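You operate a simulated robot arm through the tools that you are given. There is no shell and no other tool. Be economical: measure what you need, move in short steps, check, and stop when the job is done.

You run a simulated robot arm. Do the job below in one go: nothing can be reset, and whatever is moved stays where it is left.

Task
Spin the used filter off into the free drain cup, then spin the new, ready-oiled one on by hand.

Only the result counts: the job must be done as asked and must still hold three seconds after the hand-in. Knocking over, shifting, dropping, spilling or breaking anything else fails it.

Robot
A 5-joint arm with a two-finger parallel gripper, fixed in place. Base frame: the origin is at the foot of the arm, x ahead of it, y to its left, z up; the work surface is at about z = 0.024. Lengths are in m, angles in degrees, forces in N, time in s.
With the tool pointing down near the work surface it reaches from about 0.24 to 0.68 m from the base axis. Its first joint turns from -66.0 to 66.0 degrees. The tool tilts only in the upright plane through the base axis and itself; it spins freely about its own axis. Payload 2.9 kg.
Tool frame: the origin (TCP) lies between the finger pads and is the grasp point; the fingertips stand 0.03 m ahead of it; z points along the fingers, y is the line along which they close. The gripper opens to 0.11 m. The fingers are 0.02 m wide and 0.01 m thick; the gripper's body (0.048 by 0.112 m) begins 0.055 m behind the TCP.
Orientation is told as [roll, pitch, yaw] about the base's x, y, z axes, in that order, counted from this pose: with the fingers straight down and closing along the base's y, the tool's x points along the base's -x, its y along +y and its z along -z.

Tools
- The arm moves only by the tool jog_arm. Its argument "targets" is text: rows parted by semicolons, each of 7 numbers parted by spaces: the turn, a rotation vector about the base's x, y, z in units of 180 degrees (1.0 is 180 degrees), then the shift along the base's x, y, z in units of 100 mm (1.0 is 100 mm), then the gripper command, from -1 (fully open) to 1 (shut), values between in proportion. In form: ax ay az dx dy dz gripper; .... A call has 1 to 20 rows; each row is the pose to reach, as a shift and turn from the pose commanded when the call began. A call with a number of a shift or a turn outside -1 to 1 is refused whole. A row lasts 0.2 s, in which the tool goes at most 0.05 m and 8.6 degrees; a call with a longer step from one row to the next is refused whole, and so is a gripper value outside its range. A pose out of reach is approached as far as the arm can. The call stops where the force on the tool passes 40 N (or 10 N more than at its start, if that is more) or the arm is blocked; 0.2 s more then pass. The fingers move at their own pace (about 0.108 m/s each) and stop on an object; they squeeze with about 26 N. The grip force told is the motor's: it shows also when the fingers shut on nothing. Time passes only in rows, and 0.2 s behind the last, so rows that repeat a pose let the fingers close. The reply holds the time, the measured pose of the TCP, the force on the tool along the base axes, the opening and the grip force, in the units named above and with some noise.
- Cameras (640 x 400 px; columns grow to the right, rows downward): "scene" is fixed at [0.0444, -0.4538, 0.632]; the picture's right is [0.71, -0.70, 0.00], its down [-0.22, -0.22, -0.95] and it looks along [0.67, 0.67, -0.32] (base axes); focal length 315 px, centre (320, 200). "wrist" rides on the gripper at [0.072, 0.017, -0.103] in the tool frame; the picture's right is [-0.23, 0.97, 0.00], its down [-0.76, -0.18, -0.62] and it looks along [-0.61, -0.14, 0.78] (tool axes); focal length 222 px, centre (320, 200). There is no depth. A picture from a camera that has moved, and an enlarged one, comes with that camera's place and axes in the base frame and with its lens.
- snapshot(camera): a new picture of that camera. The clock stands still meanwhile.
- zoom(camera, box): a new picture of the part [left, top, right, bottom] of that camera's present view, enlarged. The clock stands still meanwhile.
- close_job(): hands the job in; it is judged then, once.

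Work in short steps. Places have to be worked out from the pictures, the camera data and where the tool is seen: move nearer, look again, correct. Check each grasp and each placing, and mend what went wrong. You have 120 turns and 76 pictures in all, those below and enlarged ones among them. Open the gripper and draw the arm clear of the work before you hand the job in, unless the task says otherwise; then end with one line.

The tools are called as name(argument=value, ...) on one line, values as JSON. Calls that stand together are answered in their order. jog_arm: Moves the arm, as the interface text tells. Its arguments: {"type":"object","properties":{"targets":{"type":"string"}},"required":["targets"]} The other tools are called the same way: snapshot (camera) takes a picture; zoom (camera, box) takes an enlarged picture of a part of a camera's view; close_job () hands the job in.

At the start:

```text
clock: 0.0
ee_pos: [0.4009, 0.1548, 0.4125]
ee_rot: [0.0, 0.0, 0.0]
wrist_force: [-0.8, 0.1, -0.3]
gripper_width: 0.1101
gripper_force: 0.2
```

scene: 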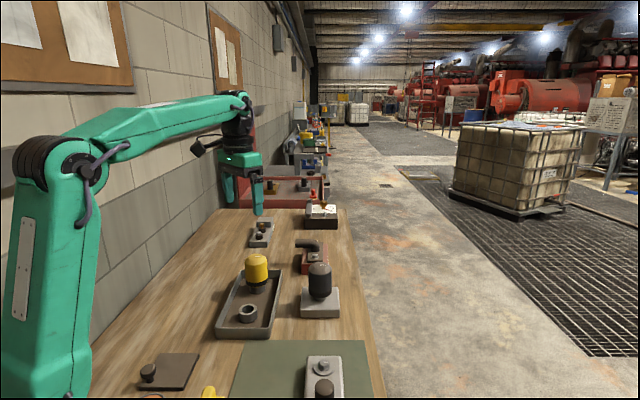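
wrist: 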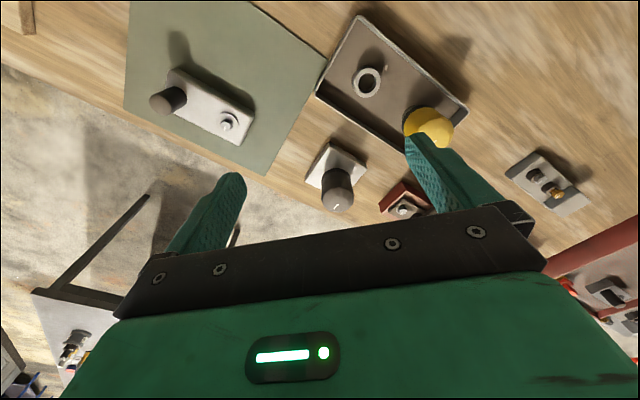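

The scene shows a tray with a cup and a yellow filter, a grey block with a dark filter, and a white block on a green mat. I'll zoom in to identify the parts.

zoom(camera="scene", box=[200, 230, 380, 342])

zoom(camera="scene", box=[120, 320, 400, 400])

zoom(camera="wrist", box=[120, 0, 480, 225])

```text
3.56 times, centred on (290, 286) of scene
camera zoom: at [0.0444, -0.4538, 0.632], right [0.71, -0.7, 0.0], down [-0.22, -0.22, -0.95], along [0.67, 0.67, -0.32], focal length 1119 px, centre (427, -106)
```

zoom: 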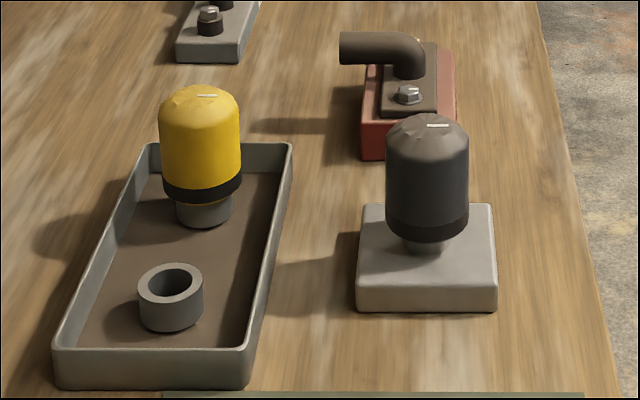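

```text
2.29 times, centred on (260, 360) of scene
camera zoom: at [0.0444, -0.4538, 0.632], right [0.71, -0.7, 0.0], down [-0.22, -0.22, -0.95], along [0.67, 0.67, -0.32], focal length 720 px, centre (457, -166)
```

zoom: 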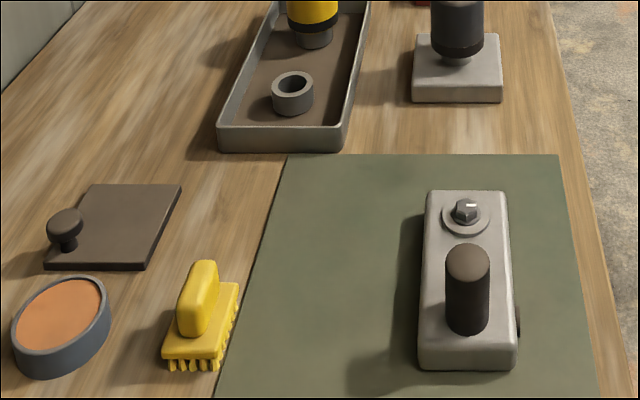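

```text
1.78 times, centred on (300, 112) of wrist
camera zoom: at [0.3277, 0.1736, 0.5165], right [0.23, 0.97, 0.0], down [0.76, -0.18, 0.62], along [0.61, -0.14, -0.78], focal length 395 px, centre (356, 356)
```

zoom: 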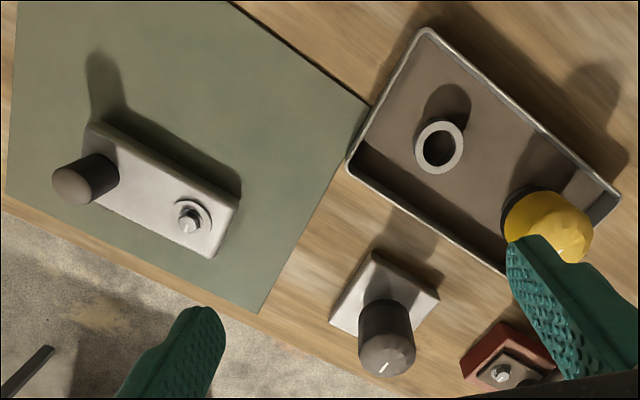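

The dark filter on the grey pedestal is the mounted, used one; the yellow one in the other cup looks new. The empty cup is in the tray. I move nearer for a second view to triangulate.

jog_arm(targets="0 0 0 0.25 0 -0.25 -1; 0 0 0 0.5 0 -0.5 -1; 0 0 0 0.75 0 -0.75 -1; 0 0 0 1 0 -1 -1; 0 0 0 1 0 -1 -1")

snapshot(camera="wrist")

snapshot(camera="scene")

```text
clock: 1.2
ee_pos: [0.5008, 0.1568, 0.3121]
ee_rot: [0.0, 0.0, 0.0]
wrist_force: [-0.6, -0.4, 0.4]
gripper_width: 0.11
gripper_force: 0.1
```

```text
70 pictures are left
camera wrist: at [0.4275, 0.1741, 0.4158], right [0.23, 0.97, 0.0], down [0.76, -0.18, 0.62], along [0.61, -0.14, -0.78], focal length 222 px, centre (320, 200)
```

wrist: 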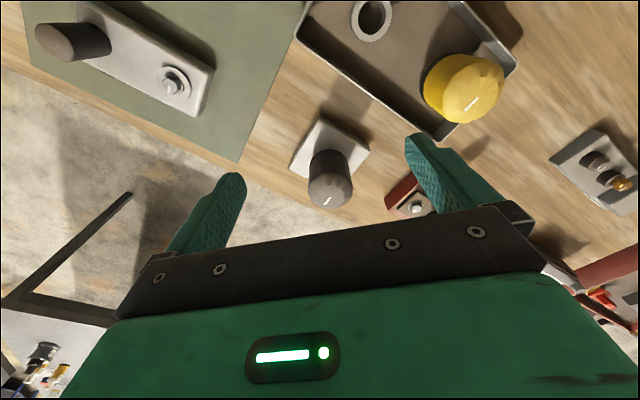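

```text
69 pictures are left
```

scene: 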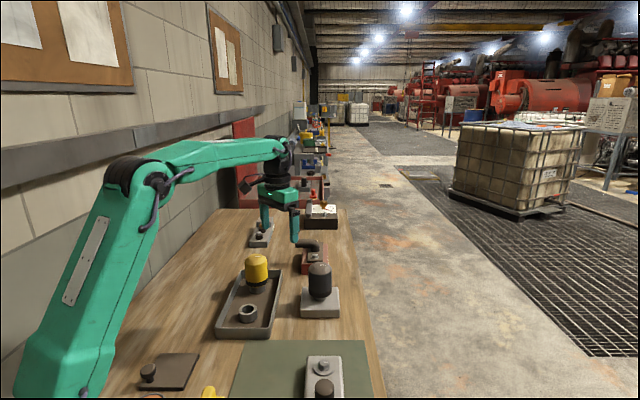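

Triangulation puts the dark filter's axis near (0.63, 0.142) with its top near z≈0.138. I move over it at a safe height and look again.

jog_arm(targets="0 0 0 0.33 -0.05 -0.2 -1; 0 0 0 0.66 -0.08 -0.4 -1; 0 0 0 1 -0.1 -0.6 -1; 0 0 0 1 -0.13 -0.6 -1")

snapshot(camera="wrist")

zoom(camera="scene", box=[200, 200, 380, 342])

```text
clock: 2.2
ee_pos: [0.6001, 0.1429, 0.2538]
ee_rot: [-0.1, 0.0, 0.0]
wrist_force: [0.7, -0.5, 0.4]
gripper_width: 0.1101
gripper_force: 0.1
```

```text
68 pictures are left
camera wrist: at [0.5277, 0.1599, 0.3565], right [0.23, 0.97, 0.0], down [0.76, -0.18, 0.62], along [0.61, -0.14, -0.78], focal length 222 px, centre (320, 200)
```

wrist: 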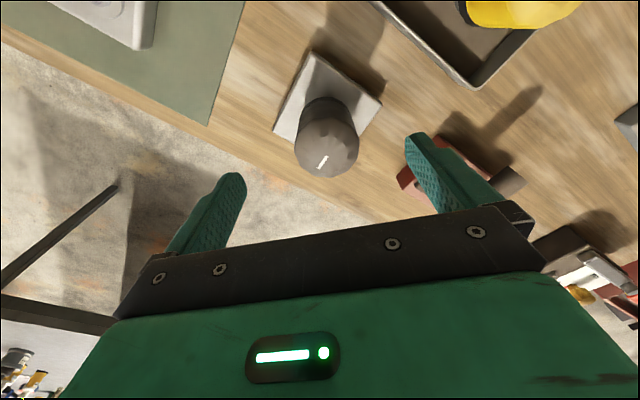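

```text
2.82 times, centred on (290, 271) of scene
camera zoom: at [0.0444, -0.4538, 0.632], right [0.71, -0.7, 0.0], down [-0.22, -0.22, -0.95], along [0.67, 0.67, -0.32], focal length 887 px, centre (404, -0)
```

zoom: 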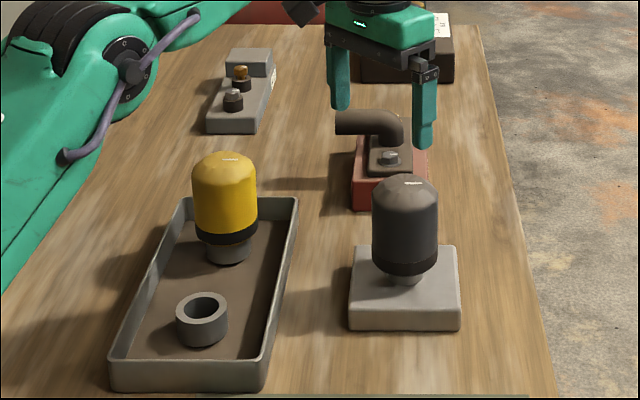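

The views agree on a dark filter axis of about (0.632, 0.142), top z≈0.142, diameter about 0.07. I descend until the fingertips are just above the top and check centring.

jog_arm(targets="0 0 0 0.32 0 -0.2 -1; 0 0 0 0.32 0 -0.45 -1; 0 0 0 0.32 0 -0.7 -1; 0 0 0 0.32 0 -0.7 -1")

snapshot(camera="wrist")

zoom(camera="scene", box=[200, 200, 380, 342])

```text
clock: 3.2
ee_pos: [0.6438, 0.1443, 0.1866]
ee_rot: [0.0, 0.1, 0.1]
wrist_force: [0.0, 0.3, 0.1]
gripper_width: 0.1097
gripper_force: 0.1
out of reach, approached as far as the arm can: row 2, 3, 4
```

```text
66 pictures are left
camera wrist: at [0.5709, 0.1624, 0.2889], right [0.23, 0.97, 0.0], down [0.76, -0.18, 0.62], along [0.61, -0.14, -0.78], focal length 222 px, centre (320, 200)
```

wrist: 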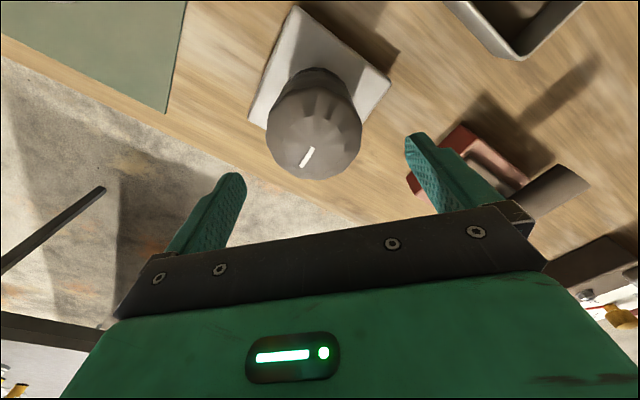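

```text
2.82 times, centred on (290, 271) of scene
camera zoom: at [0.0444, -0.4538, 0.632], right [0.71, -0.7, 0.0], down [-0.22, -0.22, -0.95], along [0.67, 0.67, -0.32], focal length 887 px, centre (404, -0)
```

zoom: 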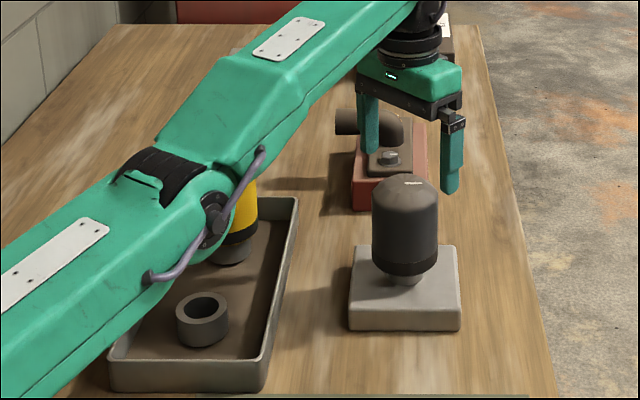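

The tool ended at x=0.644, slightly past the target, and a fresh sight gives the axis at about (0.628, 0.144). I probe with a small back-off to see how the commanded pose responds.

jog_arm(targets="0 0 0 -0.1 0 0 -1; 0 0 0 -0.1 0 0 -1")

```text
clock: 3.8
ee_pos: [0.6428, 0.1472, 0.1875]
ee_rot: [-0.1, 0.1, 0.0]
wrist_force: [0.6, 0.4, -0.1]
gripper_width: 0.1102
gripper_force: 0.0
out of reach, approached as far as the arm can: row 1, 2
```

The reading barely changes, so I look at the arm's posture.

snapshot(camera="scene")

```text
64 pictures are left
```

scene: 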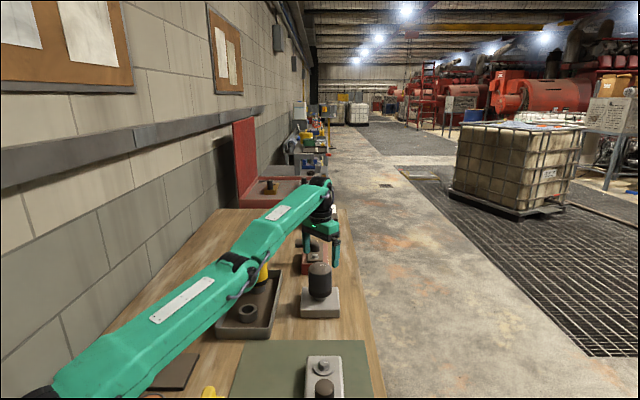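

The arm is nearly straight and seems to have passed through its straight-elbow configuration. I back up to the earlier higher, shorter pose and look at the elbow.

jog_arm(targets="0 0 0 -0.15 0 0.4 -1; 0 0 0 -0.3 0 0.7 -1; 0 0 0 -0.6 0 0.9 -1; 0 0 0 -0.6 0 0.9 -1")

snapshot(camera="scene")

```text
clock: 4.8
ee_pos: [0.6083, 0.1508, 0.281]
ee_rot: [0.0, 0.0, 0.1]
wrist_force: [-0.8, -0.1, 0.3]
gripper_width: 0.1101
gripper_force: 0.1
out of reach, approached as far as the arm can: row 1, 2, 3, 4
```

```text
63 pictures are left
```

scene: 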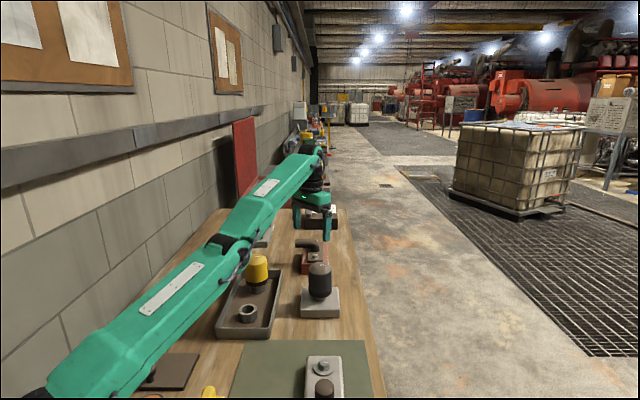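

The elbow is bent the wrong way (downwards) and sits at its limit. I stretch the arm outward and up through straight, then come back in downward so the elbow folds upward.

jog_arm(targets="0 0 0 0.3 0 0.3 -1; 0 0 0 0.6 0 0.5 -1; 0 0 0 0.9 0 0.7 -1; 0 0 0 0.9 0 0.7 -1")

snapshot(camera="scene")

```text
clock: 5.8
ee_pos: [0.6087, 0.1438, 0.2906]
ee_rot: [0.0, 0.0, 0.0]
wrist_force: [0.8, 0.1, 0.9]
gripper_width: 0.1099
gripper_force: 0.1
out of reach, approached as far as the arm can: row 1, 2, 3, 4
```

```text
62 pictures are left
```

scene: 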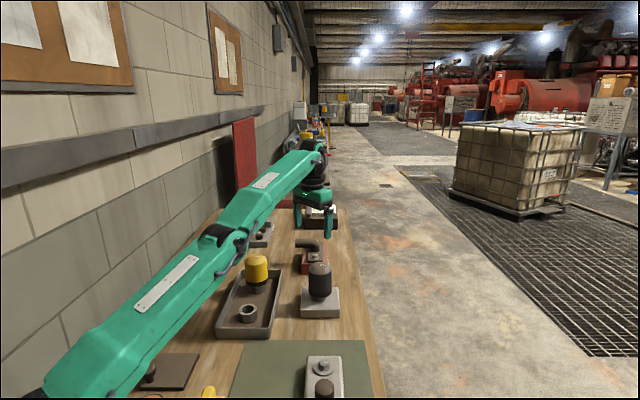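

The arm now lies on its full-stretch circle (radius about 0.677 from the shoulder). I command down and inward to fold the elbow up, and check.

jog_arm(targets="0 0 0 -0.3 0 -0.4 -1; 0 0 0 -0.6 0 -0.6 -1; 0 0 0 -1 0 -0.7 -1; 0 0 0 -1 0 -0.7 -1")

snapshot(camera="scene")

```text
clock: 6.8
ee_pos: [0.6085, 0.1483, 0.2843]
ee_rot: [0.1, 0.1, 0.0]
wrist_force: [0.1, -0.2, -0.1]
gripper_width: 0.1098
gripper_force: 0.1
out of reach, approached as far as the arm can: row 1, 2, 3, 4
```

```text
61 pictures are left
```

scene: 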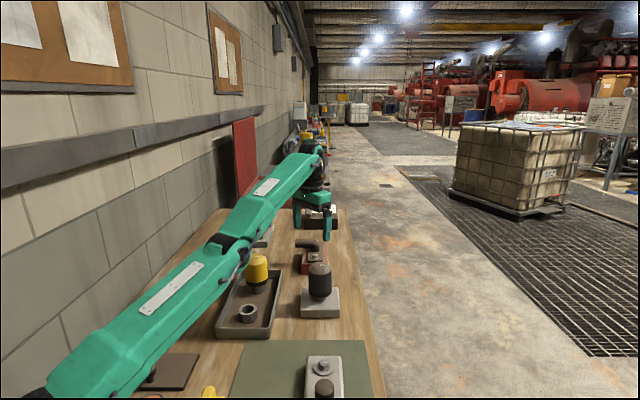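

The elbow seems to sit marginally on the wrong side of straight. I nudge just beyond reach to straighten it, then take a step mostly downward, which should flex the elbow the right way.

jog_arm(targets="0 0 0 0.4 0 0.1 -1; 0 0 0 0.63 0 0.16 -1; 0 0 0 0.63 0 0.16 -1; 0 0 0 0.48 0 -0.31 -1; 0 0 0 0.2 0 -0.6 -1; 0 0 0 0.2 0 -0.6 -1")

```text
clock: 8.2
ee_pos: [0.6272, 0.1484, 0.2214]
ee_rot: [-0.1, 0.1, 0.0]
wrist_force: [0.1, 0.1, -0.5]
gripper_width: 0.1102
gripper_force: 0.0
out of reach, approached as far as the arm can: row 1, 2, 3, 4
```

Rows 5 and 6 were accepted as reachable; the arm may still be travelling. I hold to let it settle.

jog_arm(targets="0 0 0 0 0 0 -1; 0 0 0 0 0 0 -1; 0 0 0 0 0 0 -1")

snapshot(camera="scene")

```text
clock: 9.0
ee_pos: [0.628, 0.1474, 0.2219]
ee_rot: [0.1, 0.0, 0.0]
wrist_force: [-0.5, -0.2, 0.4]
gripper_width: 0.1101
gripper_force: 0.1
```

```text
60 pictures are left
```

scene: 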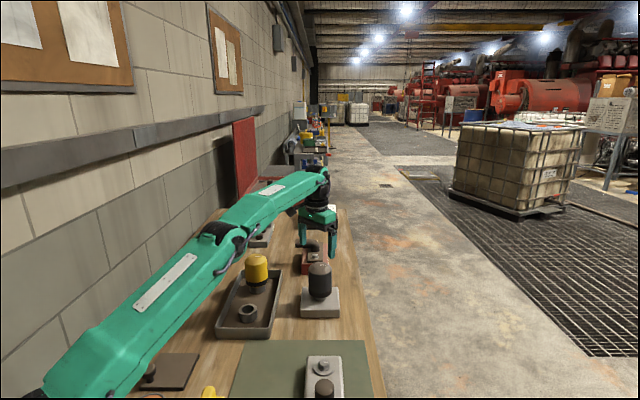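

The elbow is now up, and the reference is the achieved pose. I'm above the filter, so I lower to z≈0.18 and check centring.

jog_arm(targets="0 0 0 0 -0.04 -0.2 -1; 0 0 0 0 -0.04 -0.4 -1; 0 0 0 0 -0.04 -0.4 -1")

snapshot(camera="wrist")

zoom(camera="scene", box=[270, 210, 380, 330])

```text
clock: 9.8
ee_pos: [0.6289, 0.1444, 0.1825]
ee_rot: [0.0, 0.0, 0.1]
wrist_force: [-1.1, 0.5, 0.7]
gripper_width: 0.1099
gripper_force: 0.1
```

```text
59 pictures are left
camera wrist: at [0.5557, 0.1621, 0.2863], right [0.23, 0.97, 0.0], down [0.76, -0.18, 0.62], along [0.61, -0.14, -0.78], focal length 222 px, centre (320, 200)
```

wrist: 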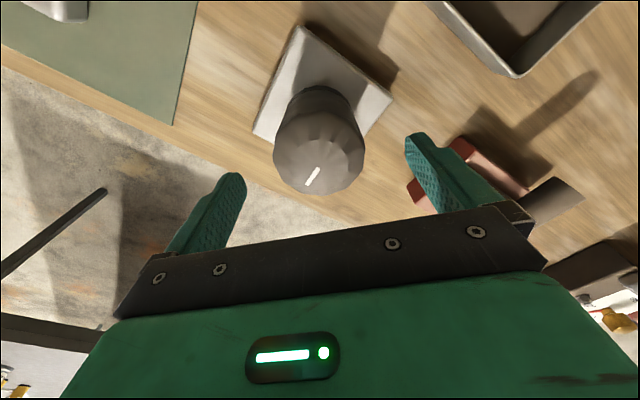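

```text
3.33 times, centred on (325, 270) of scene
camera zoom: at [0.0444, -0.4538, 0.632], right [0.71, -0.7, 0.0], down [-0.22, -0.22, -0.95], along [0.67, 0.67, -0.32], focal length 1049 px, centre (303, -33)
```

zoom: 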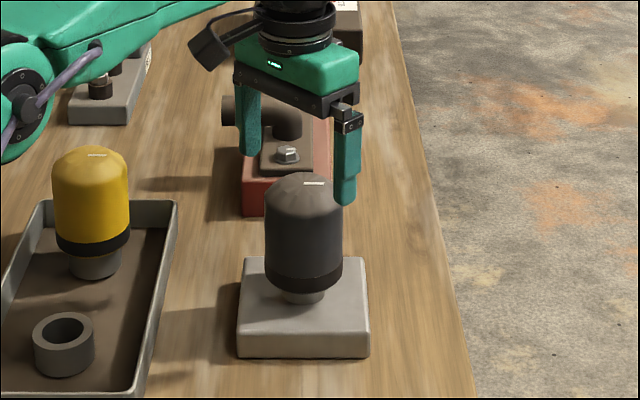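

Centring in y looks right but x is uncertain between 0.629 and 0.638. I zoom the wrist view onto the dome to find its apex.

zoom(camera="wrist", box=[240, 70, 400, 210])

```text
2.86 times, centred on (320, 140) of wrist
camera zoom: at [0.5557, 0.1621, 0.2863], right [0.23, 0.97, 0.0], down [0.76, -0.18, 0.62], along [0.61, -0.14, -0.78], focal length 635 px, centre (320, 371)
```

zoom: 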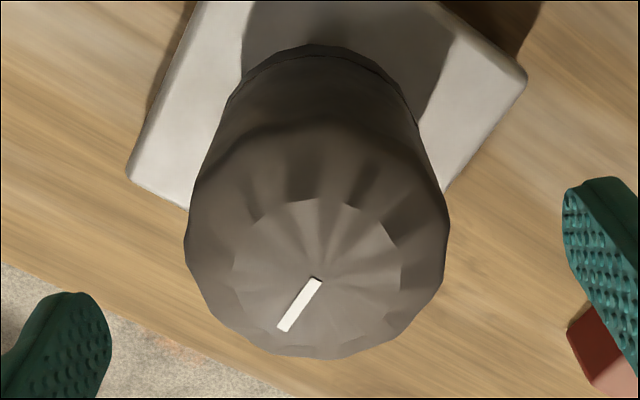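

The facets converge at the apex, giving an axis of (0.638, 0.143). I correct by +9 mm in x and descend around the filter to z≈0.10, still open.

jog_arm(targets="0 0 0 0.09 -0.012 0 -1; 0 0 0 0.09 -0.012 -0.25 -1; 0 0 0 0.09 -0.012 -0.5 -1; 0 0 0 0.09 -0.012 -0.7 -1; 0 0 0 0.09 -0.012 -0.82 -1; 0 0 0 0.09 -0.012 -0.82 -1")

zoom(camera="scene", box=[270, 210, 380, 330])

snapshot(camera="wrist")

```text
clock: 11.2
ee_pos: [0.6375, 0.1431, 0.1001]
ee_rot: [-0.1, 0.0, 0.0]
wrist_force: [-1.1, 0.6, 0.0]
gripper_width: 0.1101
gripper_force: 0.0
```

```text
3.33 times, centred on (325, 270) of scene
camera zoom: at [0.0444, -0.4538, 0.632], right [0.71, -0.7, 0.0], down [-0.22, -0.22, -0.95], along [0.67, 0.67, -0.32], focal length 1049 px, centre (303, -33)
```

zoom: 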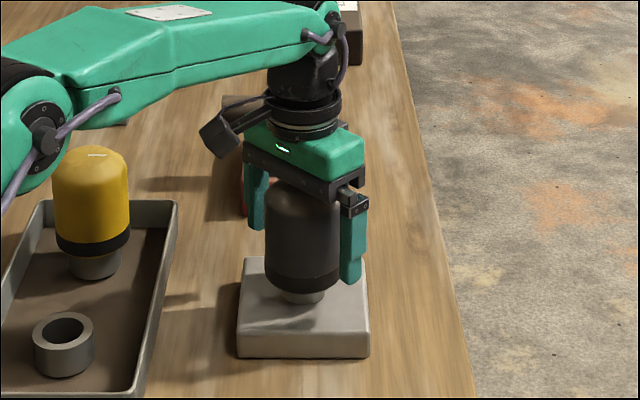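

```text
55 pictures are left
camera wrist: at [0.5639, 0.1614, 0.2036], right [0.23, 0.97, 0.0], down [0.76, -0.18, 0.62], along [0.61, -0.14, -0.78], focal length 222 px, centre (320, 200)
```

wrist: 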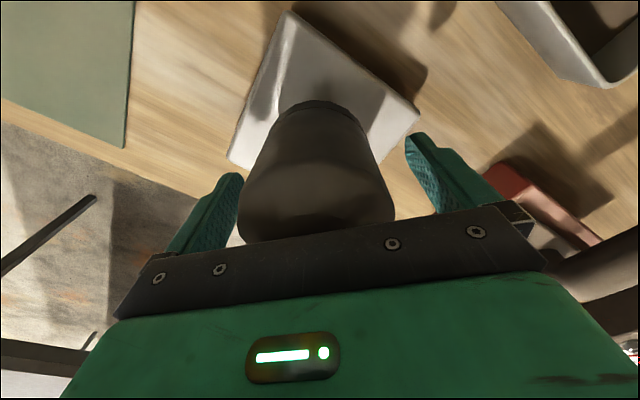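

The filter lies centred between the fingers. I close the gripper.

jog_arm(targets="0 0 0 0 0 0 1; 0 0 0 0 0 0 1; 0 0 0 0 0 0 1")

```text
clock: 12.0
ee_pos: [0.6378, 0.1412, 0.1016]
ee_rot: [0.0, 0.0, -0.2]
wrist_force: [3.1, -14.3, 0.0]
gripper_width: 0.0709
gripper_force: 26.3
```

Width is 0.071, with −14 N sideways, so the axis is a little toward −y. I shift 2 mm to relieve it.

jog_arm(targets="0 0 0 0 -0.02 0 1; 0 0 0 0 -0.02 0 1")

```text
clock: 12.6
ee_pos: [0.6372, 0.1421, 0.1008]
ee_rot: [-0.1, -0.1, 0.0]
wrist_force: [10.2, -5.2, -0.8]
gripper_width: 0.0707
gripper_force: 26.1
```

Fy fell to −5 N but Fx rose to 10 N. I make a small further correction.

jog_arm(targets="0 0 0 0.02 -0.01 0 1; 0 0 0 0.02 -0.01 0 1")

```text
clock: 13.2
ee_pos: [0.6372, 0.1427, 0.1007]
ee_rot: [-0.1, 0.4, 0.2]
wrist_force: [-17.3, 5.0, 2.8]
gripper_width: 0.0708
gripper_force: 26.1
```

Stiffness is about 13 N/mm, so I back off by 1.2 mm in x and 0.5 mm in y, then start a small counter-clockwise turn to feel the thread.

jog_arm(targets="0 0 0 -0.0125 0.004 0 1; 0 0 0.04 -0.0125 0.004 0 1; 0 0 0.08 -0.0125 0.004 0 1; 0 0 0.12 -0.0125 0.004 0 1; 0 0 0.16 -0.0125 0.004 0 1")

```text
clock: 14.4
ee_pos: [0.637, 0.1429, 0.1016]
ee_rot: [0.1, 0.1, 29.3]
wrist_force: [-20.2, 19.4, 5.5]
gripper_width: 0.0709
gripper_force: 26.2
```

The turn went through; lateral forces grew since the grasp is slightly eccentric. I relieve by moving with the force, and view whether the filter turned.

jog_arm(targets="0 0 0 -0.015 0.015 0.005 1; 0 0 0 -0.015 0.015 0.005 1")

zoom(camera="scene", box=[270, 210, 380, 330])

```text
clock: 15.0
ee_pos: [0.6385, 0.1431, 0.1015]
ee_rot: [-0.2, -0.1, 28.9]
wrist_force: [4.7, 14.9, 1.0]
gripper_width: 0.0706
gripper_force: 26.0
```

```text
3.33 times, centred on (325, 270) of scene
camera zoom: at [0.0444, -0.4538, 0.632], right [0.71, -0.7, 0.0], down [-0.22, -0.22, -0.95], along [0.67, 0.67, -0.32], focal length 1049 px, centre (303, -33)
```

zoom: 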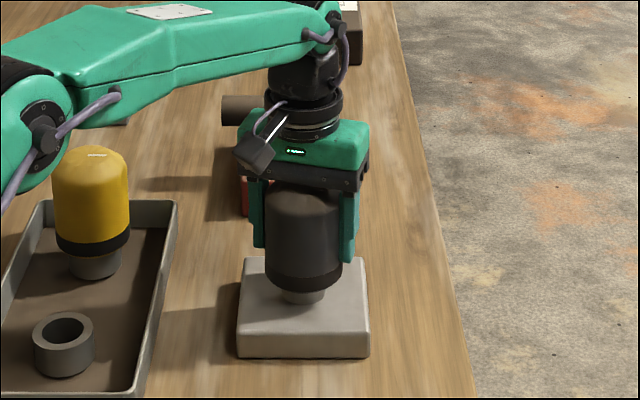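

Forces are moderate. I relieve y a bit and turn another 60° counter-clockwise with a slight rise.

jog_arm(targets="0 0 0 0 0.01 0.0 1; 0 0 0.045 0 0.01 0.0 1; 0 0 0.09 0 0.01 0.0 1; 0 0 0.135 0 0.01 0.0 1; 0 0 0.18 0 0.01 0.0 1; 0 0 0.225 0 0.01 0.0 1; 0 0 0.27 0 0.01 0 1; 0 0 0.315 0 0.01 0 1; 0 0 0.315 0 0.01 0 1")

```text
clock: 17.0
ee_pos: [0.6363, 0.1441, 0.1022]
ee_rot: [0.1, 0.0, 85.6]
wrist_force: [-17.5, -4.8, 17.7]
gripper_width: 0.0706
gripper_force: 25.9
```

Fz climbed to +18 N: the filter is rising on its thread. I relieve z and x.

jog_arm(targets="0 0 0 -0.01 -0.002 0.015 1; 0 0 0 -0.01 -0.002 0.015 1")

```text
clock: 17.6
ee_pos: [0.6359, 0.1424, 0.1024]
ee_rot: [-0.2, 0.0, 85.5]
wrist_force: [3.9, -3.4, 6.6]
gripper_width: 0.0707
gripper_force: 26.0
```

Pitch seems to be roughly 2 mm per 60°. I continue turning 90° while rising along with it.

jog_arm(targets="0 0 0 0 0 0.008 1; 0 0 0.045 0 0 0.011 1; 0 0 0.09 0 0 0.013 1; 0 0 0.135 0 0 0.016 1; 0 0 0.18 0 0 0.018 1; 0 0 0.225 0 0 0.021 1; 0 0 0.27 0 0 0.023 1; 0 0 0.315 0 0 0.026 1; 0 0 0.36 0 0 0.028 1; 0 0 0.405 0 0 0.031 1; 0 0 0.45 0 0 0.033 1; 0 0 0.45 0 0 0.033 1")

```text
clock: 20.2
ee_pos: [0.6342, 0.1416, 0.1039]
ee_rot: [0.1, -0.2, 166.5]
wrist_force: [-12.7, -23.0, -5.8]
gripper_width: 0.0706
gripper_force: 26.0
```

Now Fz is −6 N, so the true rise is about 1.6 mm per 81°. I relieve lateral forces and continue with a smaller rise.

jog_arm(targets="0 0 0 -0.008 -0.016 -0.004 1; 0 0 0.045 -0.008 -0.016 -0.004 1; 0 0 0.09 -0.008 -0.016 -0.002 1; 0 0 0.135 -0.008 -0.016 0 1; 0 0 0.18 -0.006 -0.016 0.002 1; 0 0 0.225 -0.004 -0.016 0.004 1; 0 0 0.27 -0.002 -0.016 0.006 1; 0 0 0.315 0 -0.016 0.008 1; 0 0 0.36 0 -0.016 0.01 1; 0 0 0.405 0 -0.016 0.012 1; 0 0 0.45 0 -0.016 0.014 1; 0 0 0.45 0 -0.016 0.014 1")

zoom(camera="scene", box=[270, 210, 380, 330])

```text
clock: 22.8
ee_pos: [0.6355, 0.1401, 0.1063]
ee_rot: [0.0, 0.1, -175.0]
wrist_force: [8.3, -18.4, -4.5]
gripper_width: 0.0707
gripper_force: 26.4
out of reach, approached as far as the arm can: row 4, 5, 6, 7, 8, 9, 10, 11, 12
```

```text
3.33 times, centred on (325, 270) of scene
camera zoom: at [0.0444, -0.4538, 0.632], right [0.71, -0.7, 0.0], down [-0.22, -0.22, -0.95], along [0.67, 0.67, -0.32], focal length 1049 px, centre (303, -33)
```

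zoom: 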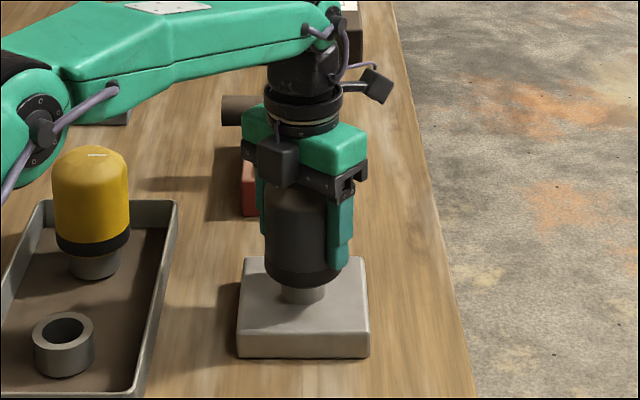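

The filter has risen visibly but the spin joint is at its limit (~185°). I relieve forces, open, and spin back in two calls for a new grip.

jog_arm(targets="0 0 0 0.006 -0.014 0 1; 0 0 0 0.006 -0.014 0 -1; 0 0 0 0.006 -0.014 0 -1; 0 0 -0.045 0.006 -0.014 0 -1; 0 0 -0.09 0.006 -0.014 0 -1; 0 0 -0.135 0.006 -0.014 0 -1; 0 0 -0.18 0.006 -0.014 0 -1; 0 0 -0.225 0.006 -0.014 0 -1; 0 0 -0.27 0.006 -0.014 0 -1; 0 0 -0.315 0.006 -0.014 0 -1; 0 0 -0.36 0.006 -0.014 0 -1; 0 0 -0.405 0.006 -0.014 0 -1; 0 0 -0.45 0.006 -0.014 0 -1; 0 0 -0.495 0.006 -0.014 0 -1; 0 0 -0.54 0.006 -0.014 0 -1; 0 0 -0.585 0.006 -0.014 0 -1; 0 0 -0.63 0.006 -0.014 0 -1; 0 0 -0.675 0.006 -0.014 0 -1; 0 0 -0.72 0.006 -0.014 0 -1; 0 0 -0.765 0.006 -0.014 0 -1")

```text
clock: 27.0
ee_pos: [0.6369, 0.1396, 0.1069]
ee_rot: [0.0, 0.0, 47.3]
wrist_force: [0.0, -0.2, -0.3]
gripper_width: 0.11
gripper_force: 0.0
```

Free spin works. I continue back about 170° while shifting y +2 mm to the estimated axis.

jog_arm(targets="0 0 -0.0475 0 0.02 0 -1; 0 0 -0.095 0 0.02 0 -1; 0 0 -0.1425 0 0.02 0 -1; 0 0 -0.19 0 0.02 0 -1; 0 0 -0.2375 0 0.02 0 -1; 0 0 -0.285 0 0.02 0 -1; 0 0 -0.3325 0 0.02 0 -1; 0 0 -0.38 0 0.02 0 -1; 0 0 -0.4275 0 0.02 0 -1; 0 0 -0.475 0 0.02 0 -1; 0 0 -0.5225 0 0.02 0 -1; 0 0 -0.57 0 0.02 0 -1; 0 0 -0.6175 0 0.02 0 -1; 0 0 -0.665 0 0.02 0 -1; 0 0 -0.7125 0 0.02 0 -1; 0 0 -0.76 0 0.02 0 -1; 0 0 -0.8075 0 0.02 0 -1; 0 0 -0.855 0 0.02 0 -1; 0 0 -0.9025 0 0.02 0 -1; 0 0 -0.95 0 0.02 0 -1")

snapshot(camera="wrist")

```text
clock: 31.2
ee_pos: [0.6363, 0.1419, 0.1071]
ee_rot: [0.0, 0.0, -123.7]
wrist_force: [0.6, 1.0, -0.5]
gripper_width: 0.11
gripper_force: 0.1
```

```text
52 pictures are left
camera wrist: at [0.6899, 0.1938, 0.2108], right [0.68, -0.73, 0.0], down [-0.57, -0.53, 0.62], along [-0.45, -0.43, -0.78], focal length 222 px, centre (320, 200)
```

wrist: 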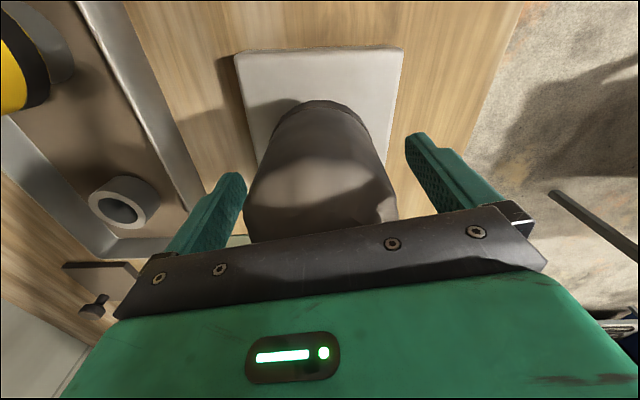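

The filter is centred between the fingers. I turn back another 27° and close.

jog_arm(targets="0 0 -0.045 0 0 0 -1; 0 0 -0.09 0 0 0 -1; 0 0 -0.135 0 0 0 -1; 0 0 -0.15 0 0 0 -1; 0 0 -0.15 0 0 0 1; 0 0 -0.15 0 0 0 1; 0 0 -0.15 0 0 0 1")

```text
clock: 32.8
ee_pos: [0.6374, 0.1408, 0.1075]
ee_rot: [-0.1, 0.1, -150.7]
wrist_force: [5.6, -6.0, -0.2]
gripper_width: 0.0707
gripper_force: 26.3
```

Good low-force grip. I turn about 100° counter-clockwise with a rise of 0.02 mm/deg.

jog_arm(targets="0 0 0.045 0.003 -0.004 0.0016 1; 0 0 0.09 0.003 -0.004 0.0032 1; 0 0 0.135 0.003 -0.004 0.0048 1; 0 0 0.18 0.003 -0.004 0.0064 1; 0 0 0.225 0.003 -0.004 0.008 1; 0 0 0.27 0.003 -0.004 0.0096 1; 0 0 0.315 0.003 -0.004 0.0112 1; 0 0 0.36 0.003 -0.004 0.0128 1; 0 0 0.405 0.003 -0.004 0.0144 1; 0 0 0.45 0.003 -0.004 0.016 1; 0 0 0.495 0.003 -0.004 0.0176 1; 0 0 0.54 0.003 -0.004 0.0192 1; 0 0 0.54 0.003 -0.004 0.0192 1")

```text
clock: 35.6
ee_pos: [0.6358, 0.1417, 0.1099]
ee_rot: [0.0, -0.1, -53.3]
wrist_force: [-1.8, -1.7, 3.8]
gripper_width: 0.0709
gripper_force: 26.0
```

Forces are very low. I continue another 150°.

jog_arm(targets="0 0 0.045 0 0 0.004 1; 0 0 0.09 0 0 0.006 1; 0 0 0.135 0 0 0.008 1; 0 0 0.18 0 0 0.0095 1; 0 0 0.225 0 0 0.011 1; 0 0 0.27 0 0 0.0127 1; 0 0 0.315 0 0 0.0145 1; 0 0 0.36 0 0 0.016 1; 0 0 0.405 0 0 0.0177 1; 0 0 0.45 0 0 0.0195 1; 0 0 0.495 0 0 0.021 1; 0 0 0.54 0 0 0.0227 1; 0 0 0.585 0 0 0.0243 1; 0 0 0.63 0 0 0.026 1; 0 0 0.675 0 0 0.0277 1; 0 0 0.72 0 0 0.0293 1; 0 0 0.765 0 0 0.031 1; 0 0 0.81 0 0 0.0327 1; 0 0 0.81 0 0 0.0327 1")

zoom(camera="scene", box=[270, 210, 380, 330])

```text
clock: 39.6
ee_pos: [0.6368, 0.1429, 0.1125]
ee_rot: [0.0, -0.1, 92.5]
wrist_force: [0.2, -0.2, -1.7]
gripper_width: 0.0709
gripper_force: 26.1
```

```text
3.33 times, centred on (325, 270) of scene
camera zoom: at [0.0444, -0.4538, 0.632], right [0.71, -0.7, 0.0], down [-0.22, -0.22, -0.95], along [0.67, 0.67, -0.32], focal length 1049 px, centre (303, -33)
```

zoom: 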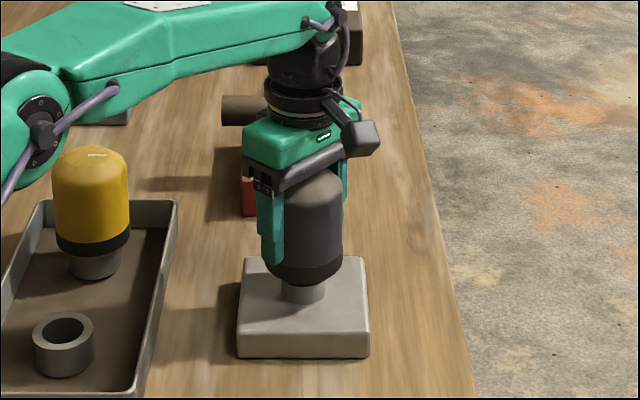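

All forces are nearly zero, so it may be off the thread. I test with a 4 mm lift.

jog_arm(targets="0 0 0 0 0 0.02 1; 0 0 0 0 0 0.04 1; 0 0 0 0 0 0.04 1")

```text
clock: 40.4
ee_pos: [0.636, 0.1421, 0.1167]
ee_rot: [0.0, 0.0, 92.4]
wrist_force: [0.0, -0.3, -4.0]
gripper_width: 0.071
gripper_force: 25.6
```

Fz is only −4 N, which is the weight. I lift further and look.

jog_arm(targets="0 0 0 0 0 0.1 1; 0 0 0 0 0 0.2 1; 0 0 0 0 0 0.3 1; 0 0 0 0 0 0.3 1")

zoom(camera="scene", box=[200, 200, 380, 342])

snapshot(camera="wrist")

```text
clock: 41.4
ee_pos: [0.6364, 0.1405, 0.1472]
ee_rot: [0.0, 0.0, 92.4]
wrist_force: [-0.7, -0.7, -3.9]
gripper_width: 0.0711
gripper_force: 26.0
```

```text
2.82 times, centred on (290, 271) of scene
camera zoom: at [0.0444, -0.4538, 0.632], right [0.71, -0.7, 0.0], down [-0.22, -0.22, -0.95], along [0.67, 0.67, -0.32], focal length 887 px, centre (404, -0)
```

zoom: 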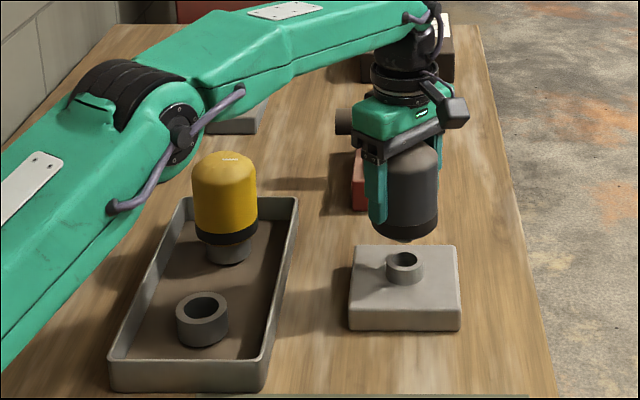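

```text
49 pictures are left
camera wrist: at [0.6219, 0.0699, 0.2502], right [-0.98, 0.19, 0.0], down [0.15, 0.77, 0.62], along [0.12, 0.61, -0.78], focal length 222 px, centre (320, 200)
```

wrist: 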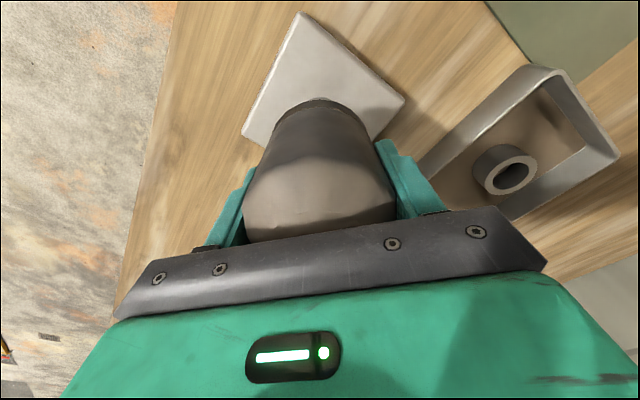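

The used filter is off, and the pedestal shows a hollow stub. I raise slightly, retract away from the yellow filter and turn the tool so its fingers lie square to the line between the cups.

jog_arm(targets="0 0 -0.04 -0.2 0 0.1 1; 0 0 -0.08 -0.4 0 0.25 1; 0 0 -0.12 -0.6 0 0.4 1; 0 0 -0.16 -0.8 0 0.5 1; 0 0 -0.2 -1 0 0.5 1; 0 0 -0.24 -1 0 0.5 1; 0 0 -0.28 -1 0 0.5 1; 0 0 -0.3 -1 0 0.5 1; 0 0 -0.3 -1 0 0.5 1")

snapshot(camera="wrist")

snapshot(camera="scene")

```text
clock: 43.4
ee_pos: [0.5365, 0.1425, 0.1967]
ee_rot: [0.0, 0.0, 38.3]
wrist_force: [-0.1, 0.2, -3.1]
gripper_width: 0.0708
gripper_force: 26.2
```

```text
48 pictures are left
camera wrist: at [0.4683, 0.1114, 0.3], right [-0.43, 0.91, 0.0], down [0.71, 0.33, 0.62], along [0.56, 0.27, -0.78], focal length 222 px, centre (320, 200)
```

wrist: 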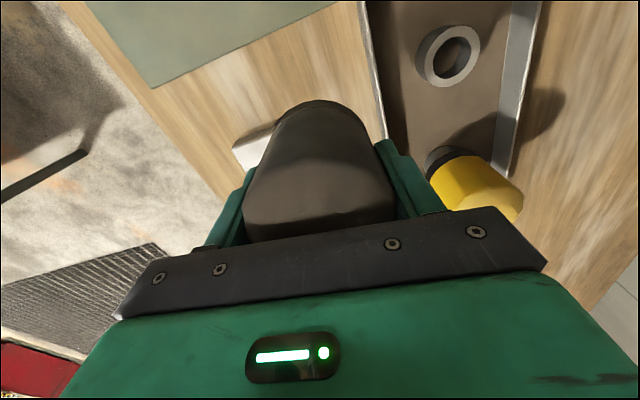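

```text
47 pictures are left
```

scene: 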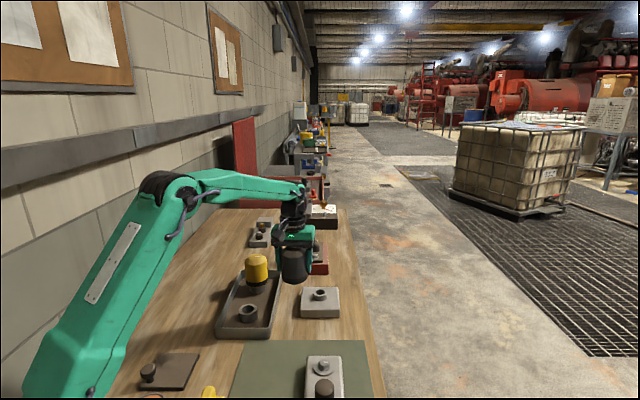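

Cup estimate is about (0.435, 0.24). The held filter hides anything beneath it, so I go high above the cup (z≈0.36), where it should be visible past the filter along the tool axis.

jog_arm(targets="0 0 0 -0.2 0 0.4 1; 0 0 0 -0.5 0.2 0.7 1; 0 0 0 -0.8 0.5 0.9 1; 0 0 0 -1 0.85 1 1; 0 0 0 -1 0.95 1 1")

jog_arm(targets="0 0 0 0 0 0.4 1; 0 0 0 0 0 0.65 1; 0 0 0 0 0 0.65 1")

snapshot(camera="wrist")

```text
clock: 44.6
ee_pos: [0.4366, 0.2366, 0.2973]
ee_rot: [0.0, 0.0, 38.5]
wrist_force: [-0.2, -0.4, -2.9]
gripper_width: 0.0707
gripper_force: 25.9
```

```text
clock: 45.4
ee_pos: [0.4369, 0.2367, 0.3616]
ee_rot: [0.0, 0.0, 38.5]
wrist_force: [-0.5, -0.6, -3.6]
gripper_width: 0.0708
gripper_force: 25.3
```

```text
46 pictures are left
camera wrist: at [0.3687, 0.2064, 0.4652], right [-0.43, 0.9, 0.0], down [0.71, 0.33, 0.62], along [0.56, 0.27, -0.78], focal length 222 px, centre (320, 200)
```

wrist: 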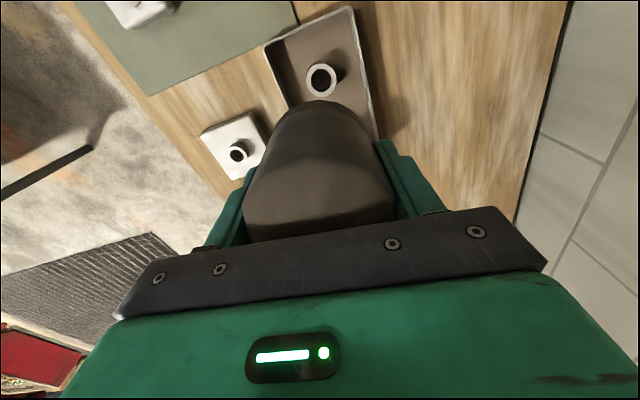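

Both the cup and the stub are visible; the stub checks out against its known axis. I zoom for a precise cup centre.

zoom(camera="wrist", box=[220, 30, 400, 180])

zoom(camera="scene", box=[200, 200, 380, 342])

```text
2.67 times, centred on (310, 105) of wrist
camera zoom: at [0.3687, 0.2064, 0.4652], right [-0.43, 0.9, 0.0], down [0.71, 0.33, 0.62], along [0.56, 0.27, -0.78], focal length 592 px, centre (347, 453)
```

zoom: 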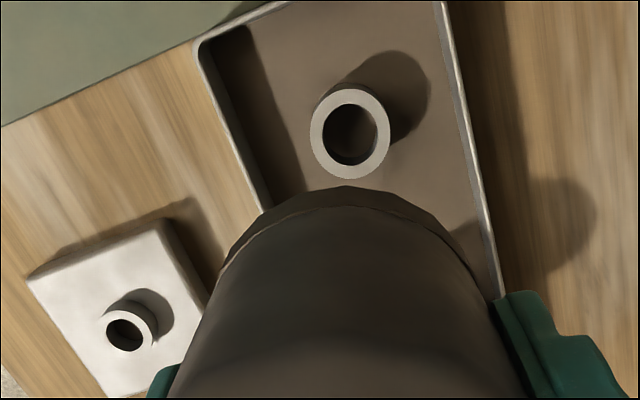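

```text
2.82 times, centred on (290, 271) of scene
camera zoom: at [0.0444, -0.4537, 0.632], right [0.71, -0.7, 0.0], down [-0.22, -0.22, -0.95], along [0.67, 0.67, -0.32], focal length 887 px, centre (404, -0)
```

zoom: 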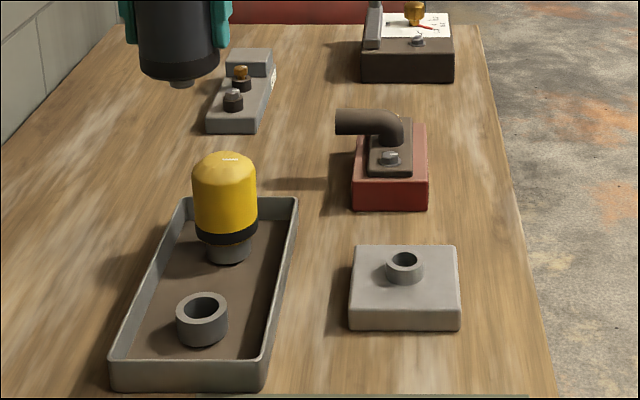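

The cup centre is at (0.4335, 0.242). I align and descend in stages to z≈0.16.

jog_arm(targets="0 0 0 -0.035 0.053 -0.3 1; 0 0 0 -0.035 0.053 -0.65 1; 0 0 0 -0.035 0.053 -1 1; 0 0 0 -0.035 0.053 -1 1")

jog_arm(targets="0 0 0 0 0 -0.3 1; 0 0 0 0 0 -0.6 1; 0 0 0 0 0 -0.9 1; 0 0 0 0 0 -1 1; 0 0 0 0 0 -1 1")

zoom(camera="scene", box=[200, 210, 320, 350])

```text
clock: 46.4
ee_pos: [0.433, 0.2412, 0.2604]
ee_rot: [-0.1, 0.0, 38.4]
wrist_force: [-0.8, -0.9, -2.8]
gripper_width: 0.0707
gripper_force: 26.1
```

```text
clock: 47.6
ee_pos: [0.4335, 0.2419, 0.1618]
ee_rot: [0.0, 0.1, 38.5]
wrist_force: [0.3, 0.2, -3.7]
gripper_width: 0.0708
gripper_force: 25.7
```

```text
2.86 times, centred on (260, 280) of scene
camera zoom: at [0.0444, -0.4537, 0.632], right [0.71, -0.7, 0.0], down [-0.22, -0.22, -0.95], along [0.67, 0.67, -0.32], focal length 899 px, centre (491, -29)
```

zoom: 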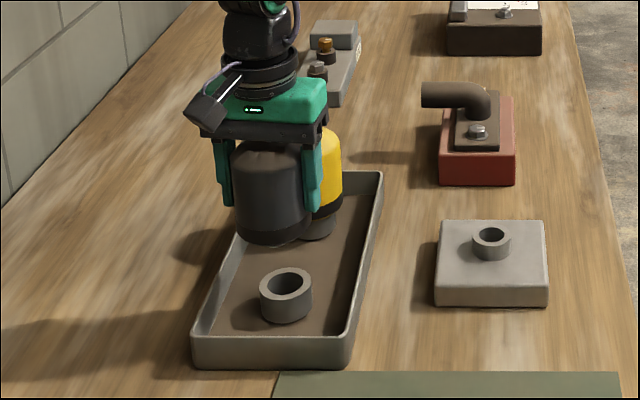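

Comparing the scene view and refined wrist axes, the tool is some 4–5 mm too far to the left/near. I correct by (+4, −3) mm and lower to z≈0.125.

jog_arm(targets="0 0 0 0.04 -0.03 0 1; 0 0 0 0.04 -0.03 -0.2 1; 0 0 0 0.04 -0.03 -0.36 1; 0 0 0 0.04 -0.03 -0.36 1")

zoom(camera="scene", box=[205, 240, 295, 340])

snapshot(camera="wrist")

```text
clock: 48.6
ee_pos: [0.4364, 0.2392, 0.1254]
ee_rot: [0.0, -0.1, 38.5]
wrist_force: [0.2, 0.2, -3.7]
gripper_width: 0.0708
gripper_force: 25.3
```

```text
4.00 times, centred on (250, 290) of scene
camera zoom: at [0.0444, -0.4537, 0.632], right [0.71, -0.7, 0.0], down [-0.22, -0.22, -0.95], along [0.67, 0.67, -0.32], focal length 1259 px, centre (600, -160)
```

zoom: 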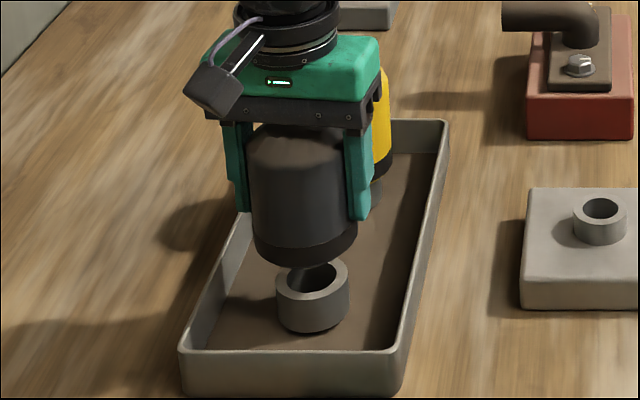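

```text
41 pictures are left
camera wrist: at [0.3686, 0.2086, 0.2288], right [-0.43, 0.9, 0.0], down [0.71, 0.33, 0.62], along [0.56, 0.27, -0.78], focal length 222 px, centre (320, 200)
```

wrist: 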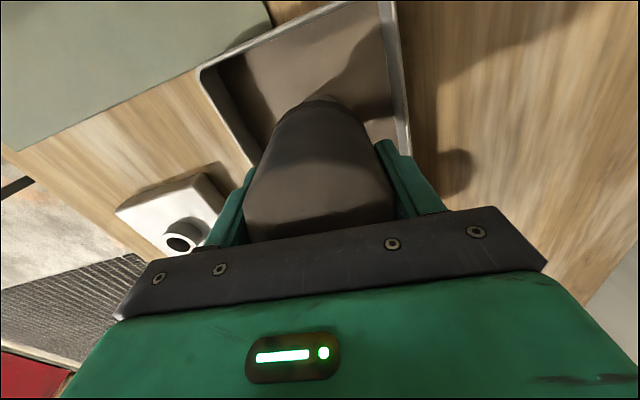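

Alignment is good within about 3 mm laterally. I nudge (+2, −2) mm and lower to z≈0.10.

jog_arm(targets="0 0 0 0.02 -0.02 0 1; 0 0 0 0.02 -0.02 -0.12 1; 0 0 0 0.02 -0.02 -0.24 1; 0 0 0 0.02 -0.02 -0.24 1")

zoom(camera="scene", box=[205, 240, 295, 340])

```text
clock: 49.6
ee_pos: [0.4376, 0.2365, 0.1014]
ee_rot: [0.0, -0.1, 38.3]
wrist_force: [-0.2, -0.3, -4.7]
gripper_width: 0.0708
gripper_force: 25.7
```

```text
4.00 times, centred on (250, 290) of scene
camera zoom: at [0.0444, -0.4537, 0.632], right [0.71, -0.7, 0.0], down [-0.22, -0.22, -0.95], along [0.67, 0.67, -0.32], focal length 1259 px, centre (600, -160)
```

zoom: 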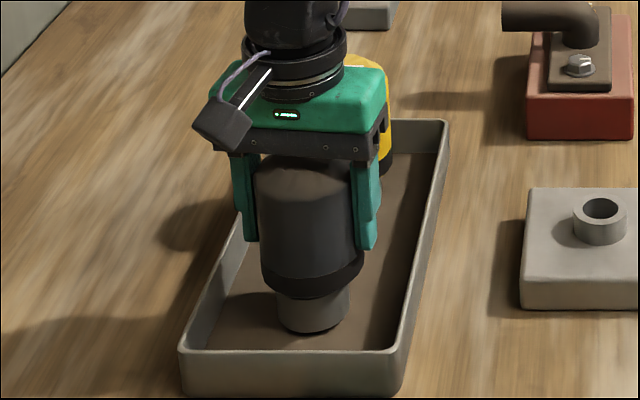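

Columns match now; about 11 mm remain. I lower 8 mm and read force.

jog_arm(targets="0 0 0 0 0 -0.03 1; 0 0 0 0 0 -0.06 1; 0 0 0 0 0 -0.08 1; 0 0 0 0 0 -0.08 1")

```text
clock: 50.6
ee_pos: [0.4393, 0.2371, 0.0947]
ee_rot: [-0.1, 0.0, 38.4]
wrist_force: [-0.2, -0.3, -4.1]
gripper_width: 0.0708
gripper_force: 25.9
```

No contact yet; I go another 4 mm.

jog_arm(targets="0 0 0 0 0 -0.02 1; 0 0 0 0 0 -0.04 1; 0 0 0 0 0 -0.04 1")

```text
clock: 51.4
ee_pos: [0.4398, 0.2368, 0.0908]
ee_rot: [0.0, -0.3, 38.4]
wrist_force: [-1.0, 2.7, 19.2]
gripper_width: 0.071
gripper_force: 26.0
```

Contact, with Fz rising to +19 N. I look closely to confirm it sits squarely on the cup.

zoom(camera="scene", box=[215, 250, 285, 340])

```text
4.44 times, centred on (250, 295) of scene
camera zoom: at [0.0443, -0.4538, 0.6319], right [0.71, -0.7, 0.0], down [-0.22, -0.22, -0.95], along [0.67, 0.67, -0.31], focal length 1399 px, centre (631, -222)
```

zoom: 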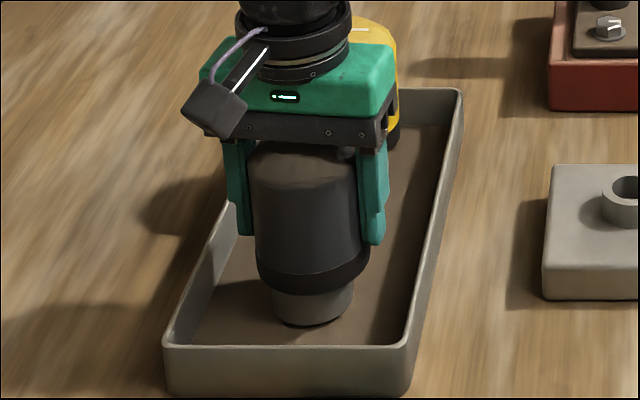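

It's seated like the yellow one is in its cup. I relieve the press slightly and open.

jog_arm(targets="0 0 0 0 0 0.015 1; 0 0 0 0 0 0.015 -0.3; 0 0 0 0 0 0.015 -0.3; 0 0 0 0 0 0.015 -0.3")

```text
clock: 52.4
ee_pos: [0.4378, 0.2364, 0.0926]
ee_rot: [0.0, 0.0, 38.3]
wrist_force: [0.0, -0.1, 0.1]
gripper_width: 0.0712
gripper_force: 0.1
```

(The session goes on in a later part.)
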